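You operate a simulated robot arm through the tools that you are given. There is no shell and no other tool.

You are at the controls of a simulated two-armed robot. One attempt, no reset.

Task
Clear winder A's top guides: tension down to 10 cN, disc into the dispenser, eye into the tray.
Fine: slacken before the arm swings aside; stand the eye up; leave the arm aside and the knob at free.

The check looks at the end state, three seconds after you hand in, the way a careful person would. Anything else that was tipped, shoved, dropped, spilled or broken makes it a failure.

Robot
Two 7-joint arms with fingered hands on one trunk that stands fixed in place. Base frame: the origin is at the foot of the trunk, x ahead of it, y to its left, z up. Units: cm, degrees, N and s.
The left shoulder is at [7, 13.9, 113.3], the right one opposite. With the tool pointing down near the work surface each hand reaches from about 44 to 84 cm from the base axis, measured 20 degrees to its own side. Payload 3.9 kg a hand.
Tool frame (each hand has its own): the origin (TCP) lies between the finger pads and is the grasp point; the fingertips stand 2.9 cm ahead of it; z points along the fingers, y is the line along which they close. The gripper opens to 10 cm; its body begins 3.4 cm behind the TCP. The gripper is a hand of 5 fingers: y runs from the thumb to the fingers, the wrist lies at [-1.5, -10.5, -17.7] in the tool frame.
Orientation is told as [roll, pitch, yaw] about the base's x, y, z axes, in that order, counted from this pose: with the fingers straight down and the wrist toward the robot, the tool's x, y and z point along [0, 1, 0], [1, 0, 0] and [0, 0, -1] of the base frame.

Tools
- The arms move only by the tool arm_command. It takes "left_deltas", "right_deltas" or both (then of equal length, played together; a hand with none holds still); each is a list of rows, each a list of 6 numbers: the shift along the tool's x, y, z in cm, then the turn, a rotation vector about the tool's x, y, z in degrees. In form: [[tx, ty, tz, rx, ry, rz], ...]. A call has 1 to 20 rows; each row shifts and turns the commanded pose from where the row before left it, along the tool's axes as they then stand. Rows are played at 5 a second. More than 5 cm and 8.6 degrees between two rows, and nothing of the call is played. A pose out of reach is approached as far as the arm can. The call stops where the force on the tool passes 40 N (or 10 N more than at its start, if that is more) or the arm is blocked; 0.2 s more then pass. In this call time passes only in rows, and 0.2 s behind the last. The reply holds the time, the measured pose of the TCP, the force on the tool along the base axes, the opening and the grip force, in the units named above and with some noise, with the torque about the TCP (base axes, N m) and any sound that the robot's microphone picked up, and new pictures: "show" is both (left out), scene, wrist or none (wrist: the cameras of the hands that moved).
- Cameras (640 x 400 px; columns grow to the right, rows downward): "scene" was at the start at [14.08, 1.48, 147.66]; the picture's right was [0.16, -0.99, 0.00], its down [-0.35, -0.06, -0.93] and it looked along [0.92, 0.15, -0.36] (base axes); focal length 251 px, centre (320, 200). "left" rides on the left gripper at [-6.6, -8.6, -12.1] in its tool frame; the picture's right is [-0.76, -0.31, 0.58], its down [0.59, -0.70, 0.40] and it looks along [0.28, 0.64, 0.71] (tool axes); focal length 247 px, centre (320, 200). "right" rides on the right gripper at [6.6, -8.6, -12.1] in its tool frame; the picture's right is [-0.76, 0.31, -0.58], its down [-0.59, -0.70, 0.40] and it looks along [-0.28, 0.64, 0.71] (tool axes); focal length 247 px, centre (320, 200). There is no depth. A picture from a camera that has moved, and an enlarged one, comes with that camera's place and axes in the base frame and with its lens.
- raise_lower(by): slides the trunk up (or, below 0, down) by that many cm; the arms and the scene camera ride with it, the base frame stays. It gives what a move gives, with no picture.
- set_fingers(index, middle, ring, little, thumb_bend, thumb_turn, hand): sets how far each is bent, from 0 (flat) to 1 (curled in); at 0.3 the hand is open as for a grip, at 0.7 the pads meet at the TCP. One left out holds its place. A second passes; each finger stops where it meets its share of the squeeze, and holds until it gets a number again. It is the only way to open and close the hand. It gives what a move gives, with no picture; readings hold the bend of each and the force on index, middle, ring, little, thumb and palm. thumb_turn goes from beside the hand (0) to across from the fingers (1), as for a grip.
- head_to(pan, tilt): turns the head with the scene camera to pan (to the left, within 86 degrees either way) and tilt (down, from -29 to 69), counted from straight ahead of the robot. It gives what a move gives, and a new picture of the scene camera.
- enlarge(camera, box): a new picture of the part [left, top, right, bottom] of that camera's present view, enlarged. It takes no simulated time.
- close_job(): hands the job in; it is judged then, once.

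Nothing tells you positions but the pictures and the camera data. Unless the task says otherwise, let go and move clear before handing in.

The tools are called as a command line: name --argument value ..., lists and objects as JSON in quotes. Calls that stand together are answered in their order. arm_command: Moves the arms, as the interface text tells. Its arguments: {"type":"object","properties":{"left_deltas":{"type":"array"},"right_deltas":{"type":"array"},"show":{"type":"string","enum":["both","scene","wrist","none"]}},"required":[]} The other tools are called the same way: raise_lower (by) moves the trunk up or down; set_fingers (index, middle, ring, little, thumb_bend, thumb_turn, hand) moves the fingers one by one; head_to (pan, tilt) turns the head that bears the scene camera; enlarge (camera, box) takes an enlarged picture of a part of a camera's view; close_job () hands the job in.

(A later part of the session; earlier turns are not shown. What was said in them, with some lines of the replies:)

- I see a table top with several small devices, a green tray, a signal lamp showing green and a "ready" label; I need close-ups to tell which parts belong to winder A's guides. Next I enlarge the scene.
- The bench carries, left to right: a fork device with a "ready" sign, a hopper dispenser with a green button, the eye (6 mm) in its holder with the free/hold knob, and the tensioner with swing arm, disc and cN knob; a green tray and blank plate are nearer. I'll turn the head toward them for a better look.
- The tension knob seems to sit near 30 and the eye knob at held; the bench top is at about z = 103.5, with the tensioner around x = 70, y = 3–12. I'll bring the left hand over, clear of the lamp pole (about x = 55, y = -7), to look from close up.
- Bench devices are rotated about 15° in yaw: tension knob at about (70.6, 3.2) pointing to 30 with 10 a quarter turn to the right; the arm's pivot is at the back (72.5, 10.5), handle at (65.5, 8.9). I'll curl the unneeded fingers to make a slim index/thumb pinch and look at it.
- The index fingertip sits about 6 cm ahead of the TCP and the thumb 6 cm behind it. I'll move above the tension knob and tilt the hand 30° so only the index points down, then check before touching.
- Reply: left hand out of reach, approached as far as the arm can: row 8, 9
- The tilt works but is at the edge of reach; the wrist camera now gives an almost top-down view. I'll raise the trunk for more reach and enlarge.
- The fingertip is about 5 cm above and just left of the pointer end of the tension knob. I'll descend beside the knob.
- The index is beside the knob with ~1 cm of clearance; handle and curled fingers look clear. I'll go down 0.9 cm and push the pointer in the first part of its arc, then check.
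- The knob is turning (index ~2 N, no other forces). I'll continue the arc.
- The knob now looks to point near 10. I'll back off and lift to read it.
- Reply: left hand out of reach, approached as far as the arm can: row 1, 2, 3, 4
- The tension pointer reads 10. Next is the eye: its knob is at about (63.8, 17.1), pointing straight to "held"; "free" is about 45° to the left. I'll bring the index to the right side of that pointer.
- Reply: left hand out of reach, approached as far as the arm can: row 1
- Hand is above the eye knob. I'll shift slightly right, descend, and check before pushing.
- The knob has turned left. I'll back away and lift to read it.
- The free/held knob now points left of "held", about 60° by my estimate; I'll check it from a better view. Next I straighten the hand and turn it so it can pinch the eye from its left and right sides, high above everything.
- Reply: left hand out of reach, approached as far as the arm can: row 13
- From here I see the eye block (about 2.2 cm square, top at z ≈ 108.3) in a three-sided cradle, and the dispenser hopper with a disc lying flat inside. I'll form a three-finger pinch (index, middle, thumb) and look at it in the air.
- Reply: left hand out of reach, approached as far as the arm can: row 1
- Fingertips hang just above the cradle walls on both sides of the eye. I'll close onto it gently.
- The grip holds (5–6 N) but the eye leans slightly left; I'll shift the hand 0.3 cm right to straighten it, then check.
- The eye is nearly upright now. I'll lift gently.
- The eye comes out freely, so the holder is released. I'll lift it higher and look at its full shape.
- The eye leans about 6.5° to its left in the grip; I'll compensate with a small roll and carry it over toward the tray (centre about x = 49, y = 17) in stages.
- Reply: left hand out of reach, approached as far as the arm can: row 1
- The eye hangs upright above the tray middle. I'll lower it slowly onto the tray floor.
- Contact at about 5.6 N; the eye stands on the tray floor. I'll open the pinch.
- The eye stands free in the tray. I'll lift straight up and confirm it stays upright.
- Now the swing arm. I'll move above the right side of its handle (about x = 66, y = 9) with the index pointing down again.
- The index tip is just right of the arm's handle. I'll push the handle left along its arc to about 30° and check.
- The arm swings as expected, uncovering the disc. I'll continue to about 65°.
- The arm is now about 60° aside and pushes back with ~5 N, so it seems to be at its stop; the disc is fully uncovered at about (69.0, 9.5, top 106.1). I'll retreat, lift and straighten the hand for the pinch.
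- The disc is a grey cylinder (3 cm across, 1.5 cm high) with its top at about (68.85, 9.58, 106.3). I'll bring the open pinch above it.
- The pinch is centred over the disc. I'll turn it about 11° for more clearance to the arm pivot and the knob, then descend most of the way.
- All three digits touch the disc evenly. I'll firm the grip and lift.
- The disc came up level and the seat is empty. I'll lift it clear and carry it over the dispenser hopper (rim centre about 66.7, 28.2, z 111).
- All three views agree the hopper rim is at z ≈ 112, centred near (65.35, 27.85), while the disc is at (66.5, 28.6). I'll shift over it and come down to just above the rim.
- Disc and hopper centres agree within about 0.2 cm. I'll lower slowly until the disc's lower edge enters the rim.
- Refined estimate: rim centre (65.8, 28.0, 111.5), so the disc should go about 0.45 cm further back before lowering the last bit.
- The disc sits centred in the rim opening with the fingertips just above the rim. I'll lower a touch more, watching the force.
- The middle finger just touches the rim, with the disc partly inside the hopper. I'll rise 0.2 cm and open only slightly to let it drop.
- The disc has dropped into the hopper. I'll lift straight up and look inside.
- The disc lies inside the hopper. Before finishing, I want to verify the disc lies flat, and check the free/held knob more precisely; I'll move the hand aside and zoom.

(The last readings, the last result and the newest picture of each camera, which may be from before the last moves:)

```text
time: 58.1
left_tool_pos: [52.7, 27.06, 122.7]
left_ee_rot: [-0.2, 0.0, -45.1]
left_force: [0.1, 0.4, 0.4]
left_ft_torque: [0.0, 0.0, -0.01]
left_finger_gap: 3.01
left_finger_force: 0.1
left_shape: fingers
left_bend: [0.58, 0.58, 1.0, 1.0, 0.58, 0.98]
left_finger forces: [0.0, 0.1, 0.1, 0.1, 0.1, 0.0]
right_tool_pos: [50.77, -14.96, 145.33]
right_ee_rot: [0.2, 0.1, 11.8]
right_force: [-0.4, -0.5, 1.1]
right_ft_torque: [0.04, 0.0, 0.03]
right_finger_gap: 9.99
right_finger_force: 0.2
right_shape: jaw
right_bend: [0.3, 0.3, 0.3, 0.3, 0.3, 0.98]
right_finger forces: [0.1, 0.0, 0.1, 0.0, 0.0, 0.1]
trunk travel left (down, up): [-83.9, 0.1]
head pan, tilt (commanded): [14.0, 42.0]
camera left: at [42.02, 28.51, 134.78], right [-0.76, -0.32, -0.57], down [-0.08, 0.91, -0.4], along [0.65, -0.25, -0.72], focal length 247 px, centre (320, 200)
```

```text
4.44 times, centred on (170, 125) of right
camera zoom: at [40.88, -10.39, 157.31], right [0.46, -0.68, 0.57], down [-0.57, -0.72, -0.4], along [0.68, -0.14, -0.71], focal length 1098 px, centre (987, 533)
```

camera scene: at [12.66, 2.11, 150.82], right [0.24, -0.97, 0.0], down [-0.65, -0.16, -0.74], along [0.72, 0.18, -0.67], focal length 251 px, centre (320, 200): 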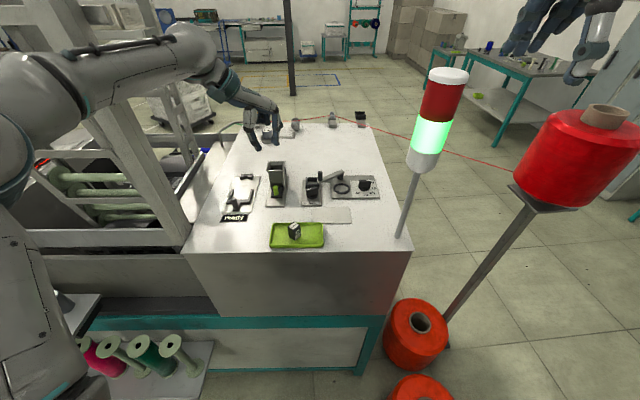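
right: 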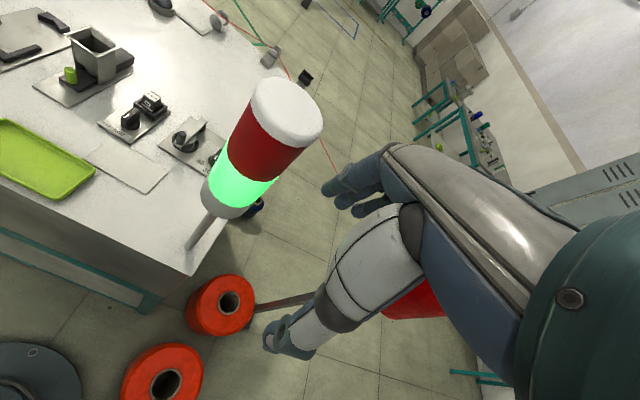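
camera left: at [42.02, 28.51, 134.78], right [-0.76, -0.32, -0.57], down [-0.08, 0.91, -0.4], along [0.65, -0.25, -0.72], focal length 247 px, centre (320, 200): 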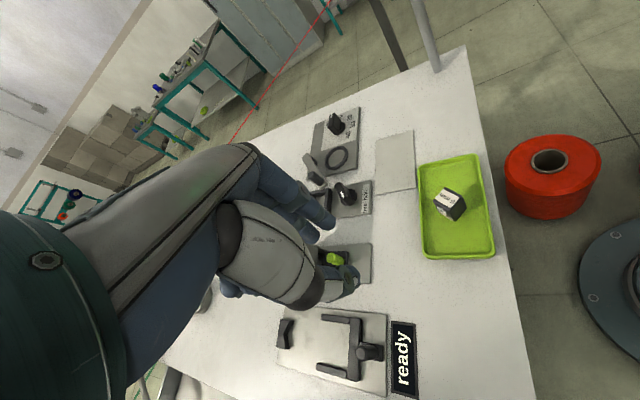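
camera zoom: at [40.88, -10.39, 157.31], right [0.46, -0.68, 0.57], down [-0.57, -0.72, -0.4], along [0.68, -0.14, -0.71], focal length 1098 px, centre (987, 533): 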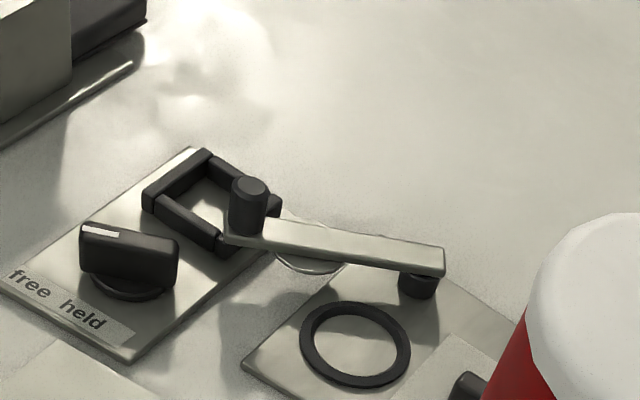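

The disc lies flat inside the hopper, the eye stands in the tray, the arm is aside. The free/held knob stands about 60° to the left; I want to be sure it is fully at "free", so I'll feel gently for its end stop with the index.

set_fingers --hand "left" --index 0.3 --middle 1 --thumb_bend 0.3

arm_command --left_deltas '[[0, 0, 0, 0, 0, -5.7], [0, 0, 0, 0, 0, -5.7], [0, 0, 0, 7.5, 0, 0], [0, 0, 0, 7.5, 0, 0], [0, 0, 0, 7.5, 0, 0], [0, 0, 0, 7.5, 0, 0]]'

```text
time: 59.1
left_tool_pos: [52.75, 27.04, 122.87]
left_ee_rot: [0.1, 0.2, -45.0]
left_force: [0.2, 1.0, -0.1]
left_ft_torque: [-0.08, 0.04, 0.01]
left_finger_gap: 9.85
left_finger_force: 0.0
left_shape: fingers
left_bend: [0.3, 1.0, 1.0, 1.0, 0.3, 0.98]
left_finger forces: [0.1, 0.1, 0.1, 0.1, 0.1, 0.0]
right_tool_pos: [50.74, -15.01, 145.27]
right_ee_rot: [0.2, 0.1, 12.0]
right_force: [0.2, 0.4, -0.1]
right_ft_torque: [-0.01, -0.02, -0.02]
right_finger_gap: 9.98
right_finger_force: 0.0
right_shape: jaw
right_bend: [0.3, 0.3, 0.3, 0.3, 0.3, 0.98]
right_finger forces: [0.0, 0.0, 0.0, 0.1, 0.1, 0.1]
trunk travel left (down, up): [-83.9, 0.1]
head pan, tilt (commanded): [14.0, 42.0]
```

```text
time: 60.5
left_tool_pos: [52.53, 27.26, 122.85]
left_ee_rot: [0.0, 30.0, -33.6]
left_force: [-0.1, -0.3, -1.0]
left_ft_torque: [-0.01, 0.02, 0.01]
left_finger_gap: 9.86
left_finger_force: 0.1
left_shape: fingers
left_bend: [0.3, 1.0, 1.0, 1.0, 0.3, 0.98]
left_finger forces: [0.0, 0.0, 0.0, 0.0, 0.0, 0.1]
right_tool_pos: [50.52, -14.63, 145.32]
right_ee_rot: [0.2, 0.0, 11.9]
right_force: [0.3, 0.2, 0.6]
right_ft_torque: [0.03, 0.02, 0.03]
right_finger_gap: 9.97
right_finger_force: 0.0
right_shape: jaw
right_bend: [0.3, 0.3, 0.3, 0.3, 0.3, 0.98]
right_finger forces: [0.0, 0.0, 0.0, 0.0, 0.0, 0.1]
trunk travel left (down, up): [-83.9, 0.1]
head pan, tilt (commanded): [14.0, 42.0]
camera scene: at [13.16, 1.81, 150.77], right [0.24, -0.97, 0.0], down [-0.65, -0.16, -0.74], along [0.72, 0.18, -0.67], focal length 251 px, centre (320, 200)
camera left: at [47.93, 22.57, 137.59], right [-0.88, -0.32, -0.35], down [-0.35, 0.94, 0.01], along [0.32, 0.13, -0.94], focal length 247 px, centre (320, 200)
```

scene: 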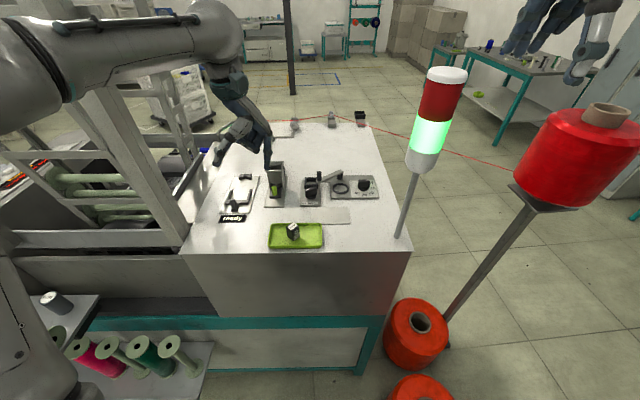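
left: 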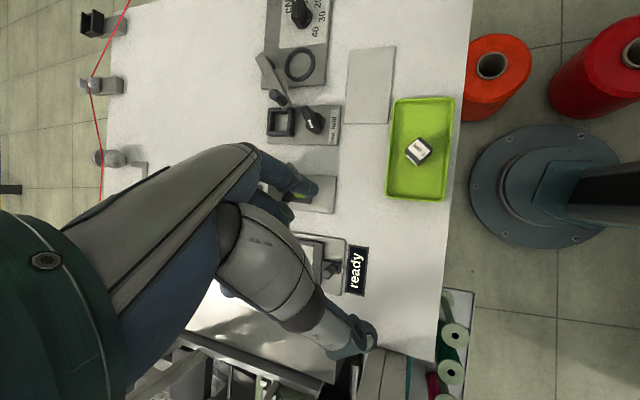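

enlarge --camera "left" --box '[260, 90, 350, 160]'

enlarge --camera "left" --box '[250, 0, 340, 100]'

```text
5.71 times, centred on (305, 125) of left
camera zoom: at [47.93, 22.57, 137.59], right [-0.88, -0.32, -0.35], down [-0.35, 0.94, 0.01], along [0.32, 0.13, -0.94], focal length 1411 px, centre (406, 629)
```

zoom: 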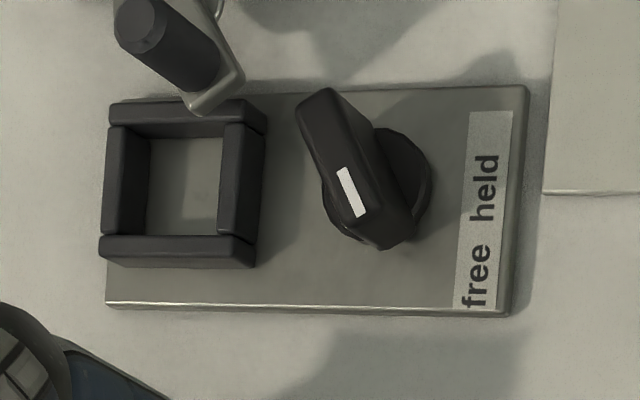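

```text
4.00 times, centred on (295, 50) of left
camera zoom: at [47.93, 22.57, 137.59], right [-0.88, -0.32, -0.35], down [-0.35, 0.94, 0.01], along [0.32, 0.13, -0.94], focal length 988 px, centre (420, 800)
```

zoom: 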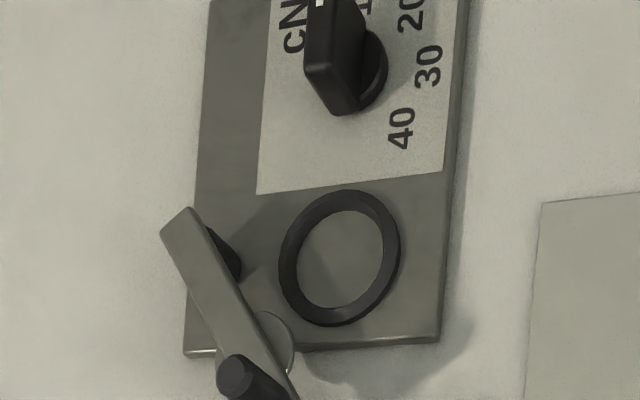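

arm_command --left_deltas '[[-1.17, 3.47, -0.14, 0, 0, 0], [-1.17, 3.47, -0.14, 0, 0, 0], [-1.18, 3.47, -0.13, 0, 0, 0], [0, 1.8, 3.12, 0, 0, 0]]' --show "none"

enlarge --camera "left" --box '[250, 120, 400, 260]'

enlarge --camera "scene" --box '[270, 140, 350, 210]'

```text
time: 61.5
left_tool_pos: [58.46, 19.37, 114.4]
left_ee_rot: [0.0, 30.0, -33.5]
left_force: [-0.3, 0.3, 0.2]
left_ft_torque: [0.0, 0.0, 0.01]
left_finger_gap: 9.84
left_finger_force: 0.2
left_shape: fingers
left_bend: [0.3, 1.0, 1.0, 1.0, 0.3, 0.98]
left_finger forces: [0.1, 0.1, 0.0, 0.0, 0.0, 0.0]
right_tool_pos: [50.54, -14.52, 145.26]
right_ee_rot: [0.0, 0.0, 11.8]
right_force: [0.2, 0.8, -0.1]
right_ft_torque: [0.03, 0.01, 0.03]
right_finger_gap: 9.97
right_finger_force: 0.1
right_shape: jaw
right_bend: [0.3, 0.3, 0.3, 0.3, 0.3, 0.98]
right_finger forces: [0.0, 0.0, 0.0, 0.0, 0.0, 0.0]
trunk travel left (down, up): [-83.9, 0.1]
head pan, tilt (commanded): [14.0, 42.0]
```

```text
2.86 times, centred on (325, 190) of left
camera zoom: at [53.7, 14.74, 129.06], right [-0.88, -0.32, -0.35], down [-0.35, 0.94, 0.01], along [0.32, 0.13, -0.94], focal length 706 px, centre (306, 229)
```

zoom: 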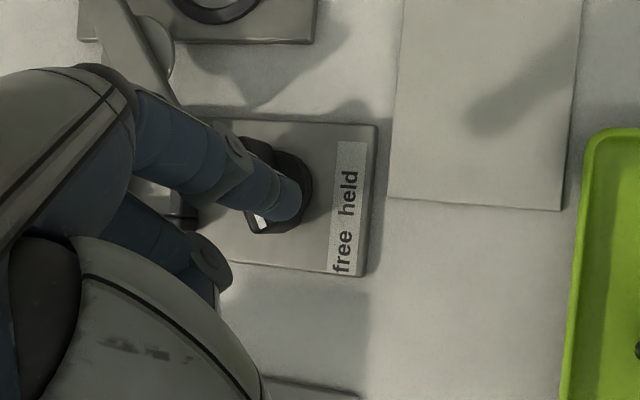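

```text
5.71 times, centred on (310, 175) of scene
camera zoom: at [13.1, 2.07, 150.78], right [0.24, -0.97, 0.0], down [-0.65, -0.16, -0.74], along [0.72, 0.18, -0.67], focal length 1433 px, centre (377, 343)
```

zoom: 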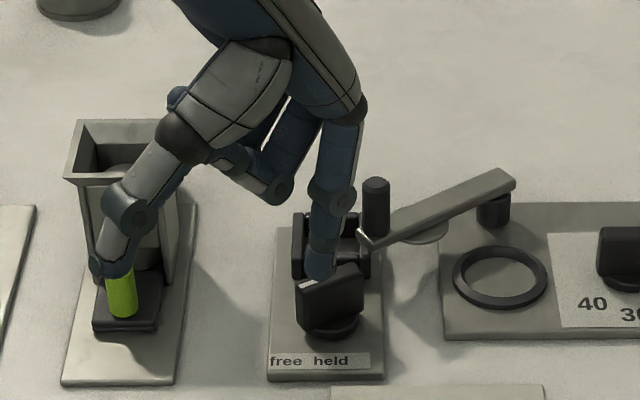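

arm_command --left_deltas '[[0, 0.9, 1.56, 0, 0, 0], [0, 0.9, 1.56, 0, 0, 0], [0.294, 0.051, -0.03, 0, 0, 0], [0.294, 0.051, -0.03, 0, 0, 0]]' --show "none"

enlarge --camera "left" --box '[250, 120, 400, 260]'

enlarge --camera "scene" --box '[280, 160, 340, 210]'

```text
time: 62.5
left_tool_pos: [58.74, 19.95, 110.96]
left_ee_rot: [0.1, 29.9, -33.6]
left_force: [-0.4, -0.4, 0.2]
left_ft_torque: [0.0, 0.05, -0.03]
left_finger_gap: 9.85
left_finger_force: 0.4
left_shape: fingers
left_bend: [0.3, 1.0, 1.0, 1.0, 0.3, 0.98]
left_finger forces: [0.2, 0.0, 0.1, 0.1, 0.0, 0.0]
right_tool_pos: [50.31, -14.66, 145.46]
right_ee_rot: [0.0, -0.1, 12.0]
right_force: [0.6, 0.2, 0.1]
right_ft_torque: [0.01, -0.02, -0.04]
right_finger_gap: 9.99
right_finger_force: 0.0
right_shape: jaw
right_bend: [0.3, 0.3, 0.3, 0.3, 0.3, 0.98]
right_finger forces: [0.0, 0.1, 0.1, 0.0, 0.0, 0.0]
trunk travel left (down, up): [-83.9, 0.1]
head pan, tilt (commanded): [14.0, 42.0]
```

```text
2.86 times, centred on (325, 190) of left
camera zoom: at [53.97, 15.18, 125.55], right [-0.88, -0.32, -0.35], down [-0.35, 0.94, 0.01], along [0.32, 0.13, -0.94], focal length 706 px, centre (306, 229)
```

zoom: 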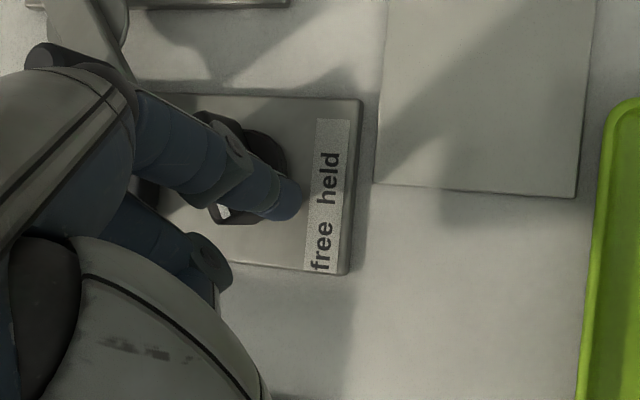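

```text
8.00 times, centred on (310, 185) of scene
camera zoom: at [13.02, 2.01, 150.79], right [0.24, -0.97, 0.0], down [-0.65, -0.16, -0.74], along [0.72, 0.18, -0.67], focal length 2006 px, centre (400, 320)
```

zoom: 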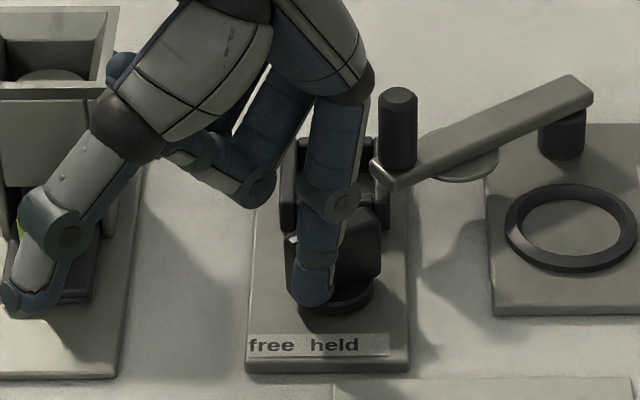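

arm_command --left_deltas '[[0.196, 0.034, -0.02, 0, 0, 0]]' --show "none"

arm_command --left_deltas '[[0.196, 0.034, -0.02, 0, 0, 0]]' --show "none"

enlarge --camera "scene" --box '[280, 160, 340, 210]'

enlarge --camera "left" --box '[250, 120, 400, 260]'

```text
time: 62.9
left_tool_pos: [58.87, 19.94, 110.92]
left_ee_rot: [0.2, 30.0, -33.5]
left_force: [-1.0, -0.6, 0.5]
left_ft_torque: [-0.04, 0.07, -0.07]
left_finger_gap: 9.85
left_finger_force: 0.6
left_shape: fingers
left_bend: [0.3, 1.0, 1.0, 1.0, 0.3, 0.98]
left_finger forces: [1.6, 0.1, 0.1, 0.0, 0.0, 0.1]
right_tool_pos: [50.22, -14.61, 145.44]
right_ee_rot: [0.0, -0.1, 12.0]
right_force: [-0.5, -1.1, 0.0]
right_ft_torque: [-0.01, -0.06, 0.01]
right_finger_gap: 9.97
right_finger_force: 0.0
right_shape: jaw
right_bend: [0.3, 0.3, 0.3, 0.3, 0.3, 0.98]
right_finger forces: [0.1, 0.1, 0.0, 0.0, 0.0, 0.1]
trunk travel left (down, up): [-83.9, 0.1]
head pan, tilt (commanded): [14.0, 42.0]
```

```text
time: 63.3
left_tool_pos: [59.05, 20.08, 110.82]
left_ee_rot: [0.2, 30.0, -33.6]
left_force: [-3.2, -2.6, 0.0]
left_ft_torque: [-0.08, 0.12, -0.17]
left_finger_gap: 9.81
left_finger_force: 1.8
left_shape: fingers
left_bend: [0.3, 1.0, 1.0, 1.0, 0.3, 0.98]
left_finger forces: [3.5, 0.0, 0.0, 0.0, 0.0, 0.1]
right_tool_pos: [50.26, -14.52, 145.45]
right_ee_rot: [0.0, -0.2, 11.9]
right_force: [-0.1, -0.5, -0.1]
right_ft_torque: [0.0, -0.01, 0.01]
right_finger_gap: 9.99
right_finger_force: 0.1
right_shape: jaw
right_bend: [0.3, 0.3, 0.3, 0.3, 0.3, 0.98]
right_finger forces: [0.0, 0.0, 0.0, 0.0, 0.0, 0.0]
trunk travel left (down, up): [-83.9, 0.1]
head pan, tilt (commanded): [14.0, 42.0]
```

```text
8.00 times, centred on (310, 185) of scene
camera zoom: at [12.94, 1.93, 150.79], right [0.24, -0.97, 0.0], down [-0.65, -0.16, -0.74], along [0.72, 0.18, -0.67], focal length 2006 px, centre (400, 320)
```

zoom: 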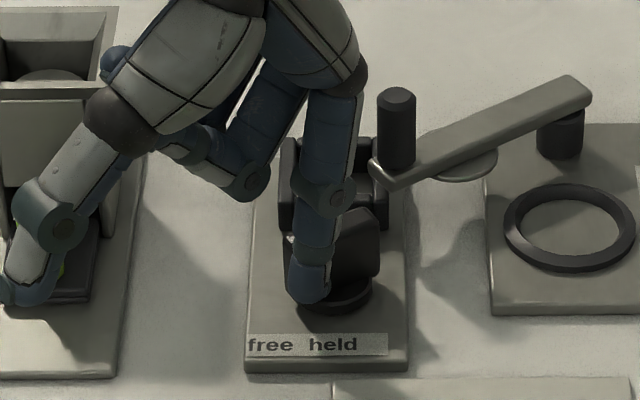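

```text
2.86 times, centred on (325, 190) of left
camera zoom: at [54.18, 15.4, 125.6], right [-0.88, -0.32, -0.35], down [-0.35, 0.94, 0.01], along [0.32, 0.13, -0.94], focal length 706 px, centre (306, 229)
```

zoom: 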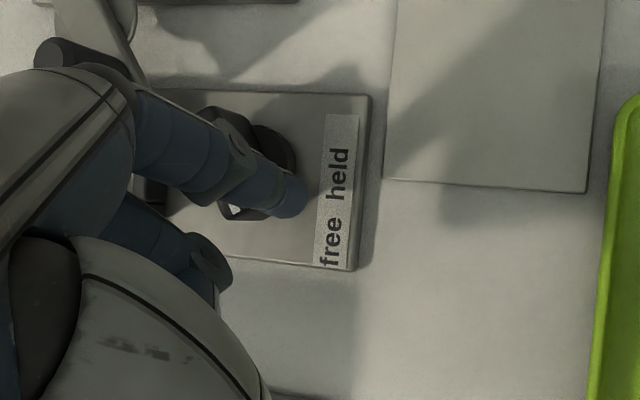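

arm_command --left_deltas '[[0.196, 0.034, -0.02, 0, 0, 0]]' --show "none"

enlarge --camera "scene" --box '[280, 160, 340, 210]'

```text
time: 63.7
left_tool_pos: [59.13, 20.14, 110.93]
left_ee_rot: [0.1, 30.0, -33.6]
left_force: [-3.6, -4.3, -0.5]
left_ft_torque: [-0.12, 0.18, -0.24]
left_finger_gap: 9.8
left_finger_force: 3.0
left_shape: fingers
left_bend: [0.3, 1.0, 1.0, 1.0, 0.3, 0.98]
left_finger forces: [5.7, 0.0, 0.0, 0.1, 0.0, 0.0]
right_tool_pos: [50.26, -14.71, 145.52]
right_ee_rot: [0.0, 0.0, 11.9]
right_force: [-0.2, -1.0, -0.2]
right_ft_torque: [0.02, 0.03, -0.02]
right_finger_gap: 9.98
right_finger_force: 0.1
right_shape: jaw
right_bend: [0.3, 0.3, 0.3, 0.3, 0.3, 0.98]
right_finger forces: [0.1, 0.1, 0.0, 0.0, 0.0, 0.0]
trunk travel left (down, up): [-83.9, 0.1]
head pan, tilt (commanded): [14.0, 42.0]
```

```text
8.00 times, centred on (310, 185) of scene
camera zoom: at [12.91, 1.9, 150.8], right [0.24, -0.97, 0.0], down [-0.65, -0.16, -0.74], along [0.72, 0.18, -0.67], focal length 2006 px, centre (400, 320)
```

zoom: 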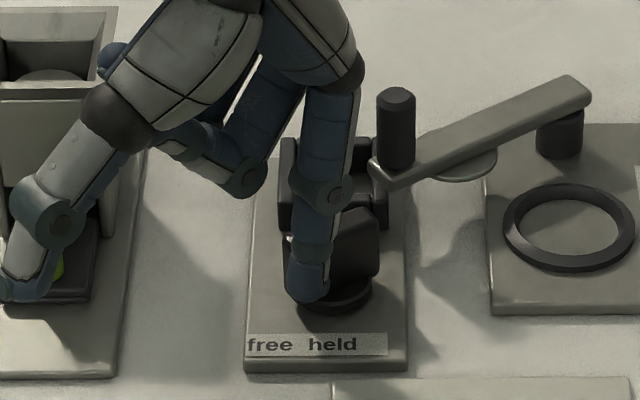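

The force rises to 5.7 N with no movement: the knob is at its end stop, i.e. fully at "free". I'll back off and lift clear.

arm_command --left_deltas '[[-0.59, -0.1, 0.06, 0, 0, 0], [-0.59, -0.1, 0.06, 0, 0, 0], [0, -2.0, -3.46, 0, 0, 0], [0, -2.0, -3.46, 0, 0, 0], [-2.0, -3.5, -1.0, 0, 0, 0], [0, -4.0, -1.5, 0, 0, 0], [0, -4.0, -1.5, 0, 0, 0]]'

enlarge --camera "scene" --box '[200, 140, 400, 260]'

enlarge --camera "scene" --box '[290, 160, 390, 215]'

enlarge --camera "right" --box '[0, 0, 250, 200]'

```text
time: 65.3
left_tool_pos: [50.39, 22.19, 128.06]
left_ee_rot: [0.0, 30.0, -33.6]
left_force: [-0.1, 0.0, 0.4]
left_ft_torque: [-0.01, -0.04, 0.0]
left_finger_gap: 9.85
left_finger_force: 0.1
left_shape: fingers
left_bend: [0.3, 1.0, 1.0, 1.0, 0.3, 0.98]
left_finger forces: [0.0, 0.0, 0.0, 0.0, 0.0, 0.1]
right_tool_pos: [50.22, -14.56, 145.45]
right_ee_rot: [0.0, -0.1, 11.9]
right_force: [0.5, -0.3, 0.1]
right_ft_torque: [-0.03, -0.03, 0.01]
right_finger_gap: 9.98
right_finger_force: 0.1
right_shape: jaw
right_bend: [0.3, 0.3, 0.3, 0.3, 0.3, 0.98]
right_finger forces: [0.1, 0.1, 0.1, 0.0, 0.1, 0.1]
trunk travel left (down, up): [-83.9, 0.1]
head pan, tilt (commanded): [14.0, 42.0]
camera scene: at [12.9, 2.07, 150.79], right [0.24, -0.97, 0.0], down [-0.65, -0.16, -0.74], along [0.72, 0.18, -0.67], focal length 251 px, centre (320, 200)
camera left: at [45.72, 17.61, 142.81], right [-0.88, -0.32, -0.35], down [-0.35, 0.94, 0.01], along [0.32, 0.13, -0.94], focal length 247 px, centre (320, 200)
```

scene: 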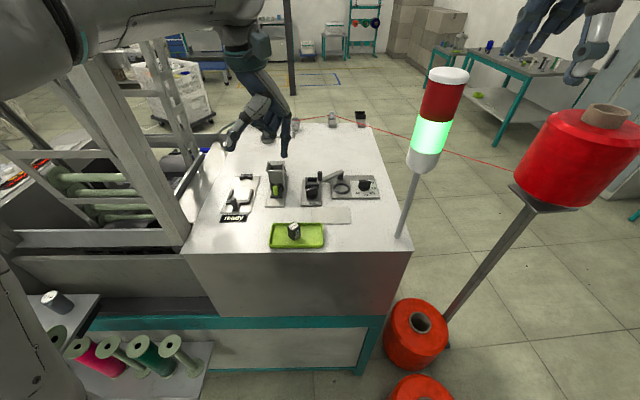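
left: 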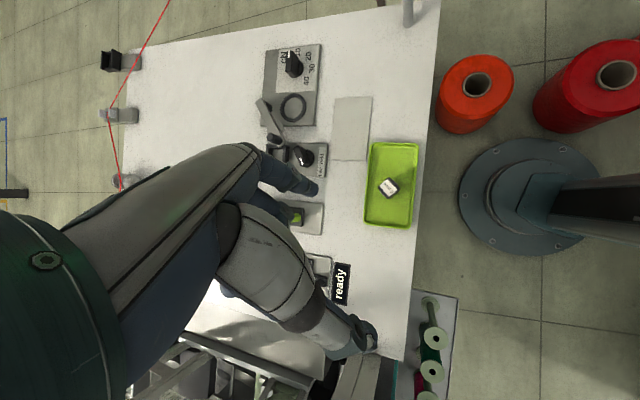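

```text
3.20 times, centred on (300, 200) of scene
camera zoom: at [12.9, 2.07, 150.79], right [0.24, -0.97, 0.0], down [-0.65, -0.16, -0.74], along [0.72, 0.18, -0.67], focal length 803 px, centre (384, 200)
```

zoom: 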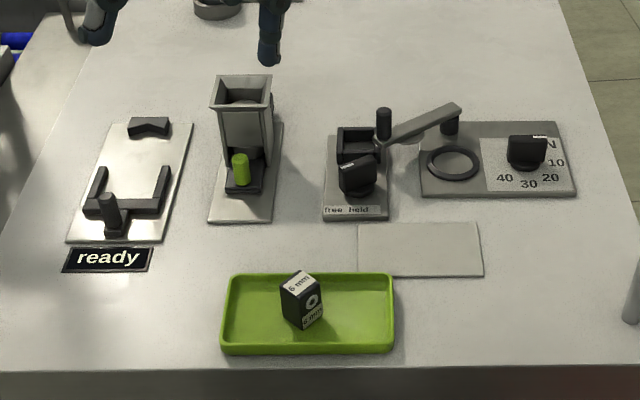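

```text
6.40 times, centred on (340, 188) of scene
camera zoom: at [12.9, 2.07, 150.79], right [0.24, -0.97, 0.0], down [-0.65, -0.16, -0.74], along [0.72, 0.18, -0.67], focal length 1605 px, centre (192, 280)
```

zoom: 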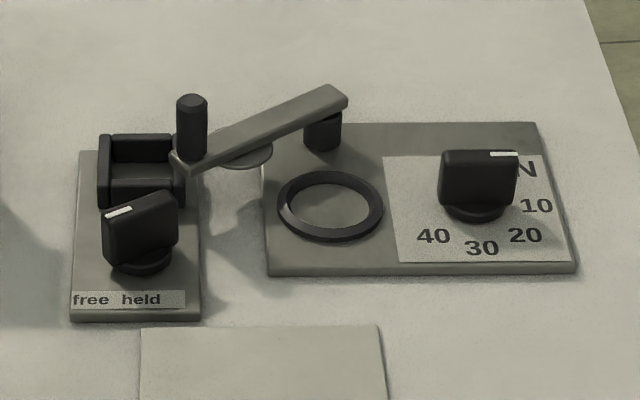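

```text
2.00 times, centred on (125, 100) of right
camera zoom: at [40.41, -9.89, 157.49], right [0.46, -0.68, 0.58], down [-0.57, -0.72, -0.4], along [0.69, -0.15, -0.71], focal length 494 px, centre (710, 400)
```

zoom: 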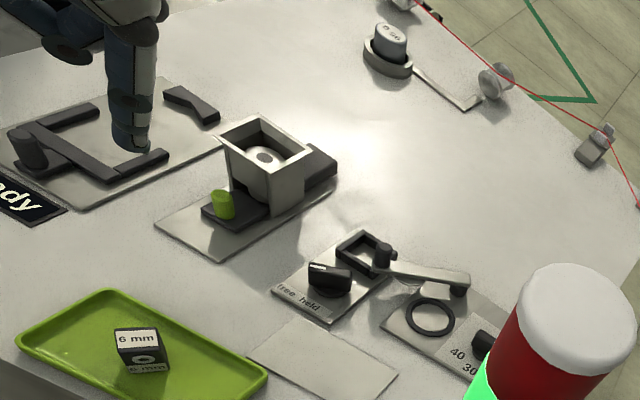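

Everything is in its end state: tension pointer at 10, arm aside, seat empty with the disc in the hopper, eye standing in the tray, knob at free. I'll draw the left hand back and do a last check.

arm_command --left_deltas '[[0, 0, 0, -7.5, 0, 0], [0, 0, 0, -7.5, 0, 0], [0, 0, 0, -7.5, 0, 0], [0, 0, 0, -7.5, 0, 0], [0, -3, -1.5, 0, 0, 0], [0, -3, -1.5, 0, 0, 0]]'

set_fingers --hand "left" --index 0.3 --middle 0.3 --ring 0.3 --little 0.3 --thumb_bend 0.3

enlarge --camera "scene" --box '[200, 140, 400, 260]'

enlarge --camera "right" --box '[0, 0, 250, 200]'

enlarge --camera "scene" --box '[230, 90, 390, 190]'

```text
time: 66.7
left_tool_pos: [45.49, 25.57, 131.16]
left_ee_rot: [0.0, -0.2, -33.4]
left_force: [0.0, 0.1, -0.2]
left_ft_torque: [-0.01, -0.02, 0.0]
left_finger_gap: 9.85
left_finger_force: 0.0
left_shape: fingers
left_bend: [0.3, 1.0, 1.0, 1.0, 0.3, 0.98]
left_finger forces: [0.0, 0.0, 0.0, 0.0, 0.0, 0.0]
right_tool_pos: [50.28, -14.54, 145.52]
right_ee_rot: [-0.1, -0.1, 12.0]
right_force: [0.4, 0.2, 0.4]
right_ft_torque: [-0.01, -0.02, 0.01]
right_finger_gap: 9.96
right_finger_force: 0.0
right_shape: jaw
right_bend: [0.3, 0.3, 0.3, 0.3, 0.3, 0.98]
right_finger forces: [0.1, 0.0, 0.0, 0.0, 0.1, 0.0]
trunk travel left (down, up): [-83.9, 0.1]
head pan, tilt (commanded): [14.0, 42.0]
camera scene: at [12.92, 2.06, 150.8], right [0.24, -0.97, 0.0], down [-0.65, -0.16, -0.74], along [0.72, 0.18, -0.67], focal length 251 px, centre (320, 200)
camera left: at [34.67, 24.87, 143.15], right [-0.67, -0.46, -0.58], down [-0.26, 0.88, -0.4], along [0.69, -0.12, -0.71], focal length 247 px, centre (320, 200)
```

scene: 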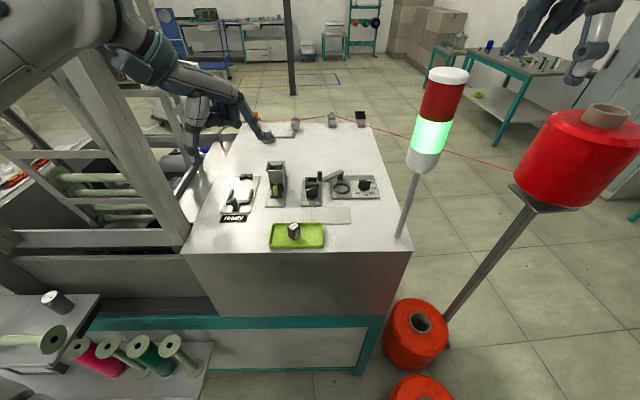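
left: 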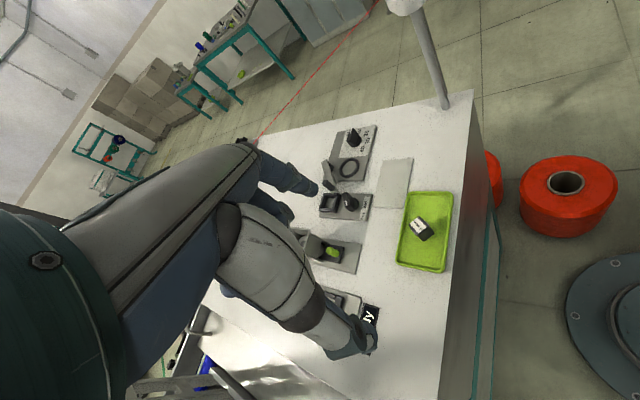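

```text
time: 67.7
left_tool_pos: [45.52, 25.49, 131.12]
left_ee_rot: [0.0, -0.1, -33.6]
left_force: [-0.1, -0.1, 0.2]
left_ft_torque: [-0.03, 0.0, -0.03]
left_finger_gap: 9.84
left_finger_force: 0.1
left_shape: fingers
left_bend: [0.3, 0.3, 0.3, 0.3, 0.3, 0.98]
left_finger forces: [0.1, 0.0, 0.0, 0.0, 0.0, 0.0]
right_tool_pos: [50.35, -14.53, 145.41]
right_ee_rot: [0.0, 0.0, 11.9]
right_force: [-0.1, 0.2, 0.1]
right_ft_torque: [-0.01, -0.01, 0.0]
right_finger_gap: 9.96
right_finger_force: 0.1
right_shape: jaw
right_bend: [0.3, 0.3, 0.3, 0.3, 0.3, 0.98]
right_finger forces: [0.0, 0.0, 0.0, 0.0, 0.1, 0.0]
trunk travel left (down, up): [-83.9, 0.1]
head pan, tilt (commanded): [14.0, 42.0]
```

```text
3.20 times, centred on (300, 200) of scene
camera zoom: at [13.01, 2.03, 150.79], right [0.24, -0.97, 0.0], down [-0.65, -0.16, -0.74], along [0.72, 0.18, -0.67], focal length 803 px, centre (384, 200)
```

zoom: 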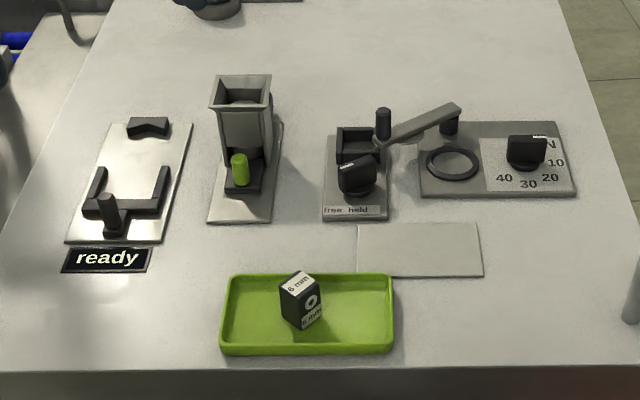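

```text
2.00 times, centred on (125, 100) of right
camera zoom: at [40.52, -9.94, 157.47], right [0.46, -0.68, 0.58], down [-0.57, -0.72, -0.4], along [0.69, -0.15, -0.71], focal length 494 px, centre (710, 400)
```

zoom: 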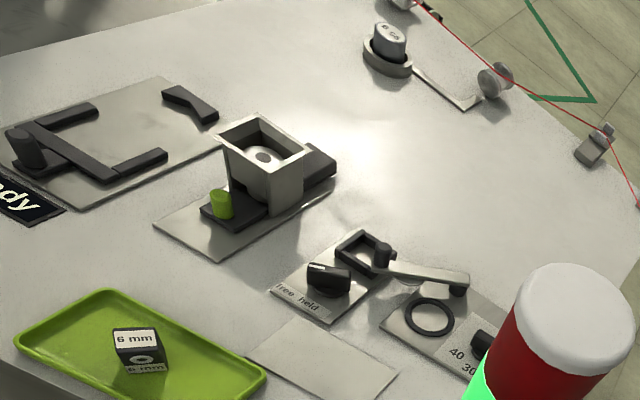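

```text
4.00 times, centred on (310, 140) of scene
camera zoom: at [13.01, 2.03, 150.79], right [0.24, -0.97, 0.0], down [-0.65, -0.16, -0.74], along [0.72, 0.18, -0.67], focal length 1003 px, centre (360, 440)
```

zoom: 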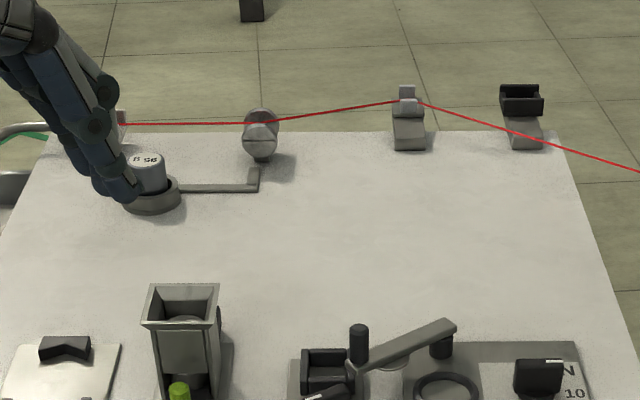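

The final view shows the tension knob at 10, the arm aside, the disc in the hopper, the eye upright in the tray and the holder knob at free. Nothing else was disturbed and both hands are clear, so I'm handing in.

close_job

```text
The job is handed in.
```

Winder A's top guides are cleared and the job is handed in; no result has come back yet. The last pictures before handing in show this end state:

- **Tension:** I turned the knob from 30 down to 10 cN before touching the arm. The pointer reads 10, within about 2°.
- **Arm:** It is swung aside, roughly 60° to the left. It pushed back at about 5 N there, so I take that to be its stop.
- **Disc:** It is out of its seat and lies flat in the dispenser hopper, on top of the disc that was already there.
- **Eye:** It stands upright in the green tray.
- **Holder knob:** I turned it to free and felt it reach a firm end stop. The pointer sits about 60° left of "held", slightly past the word "free" on the label. I left it at the stop, and the eye had already lifted out freely with the knob there.

Nothing else looks moved or knocked over. Both hands are empty and clear of the bench.
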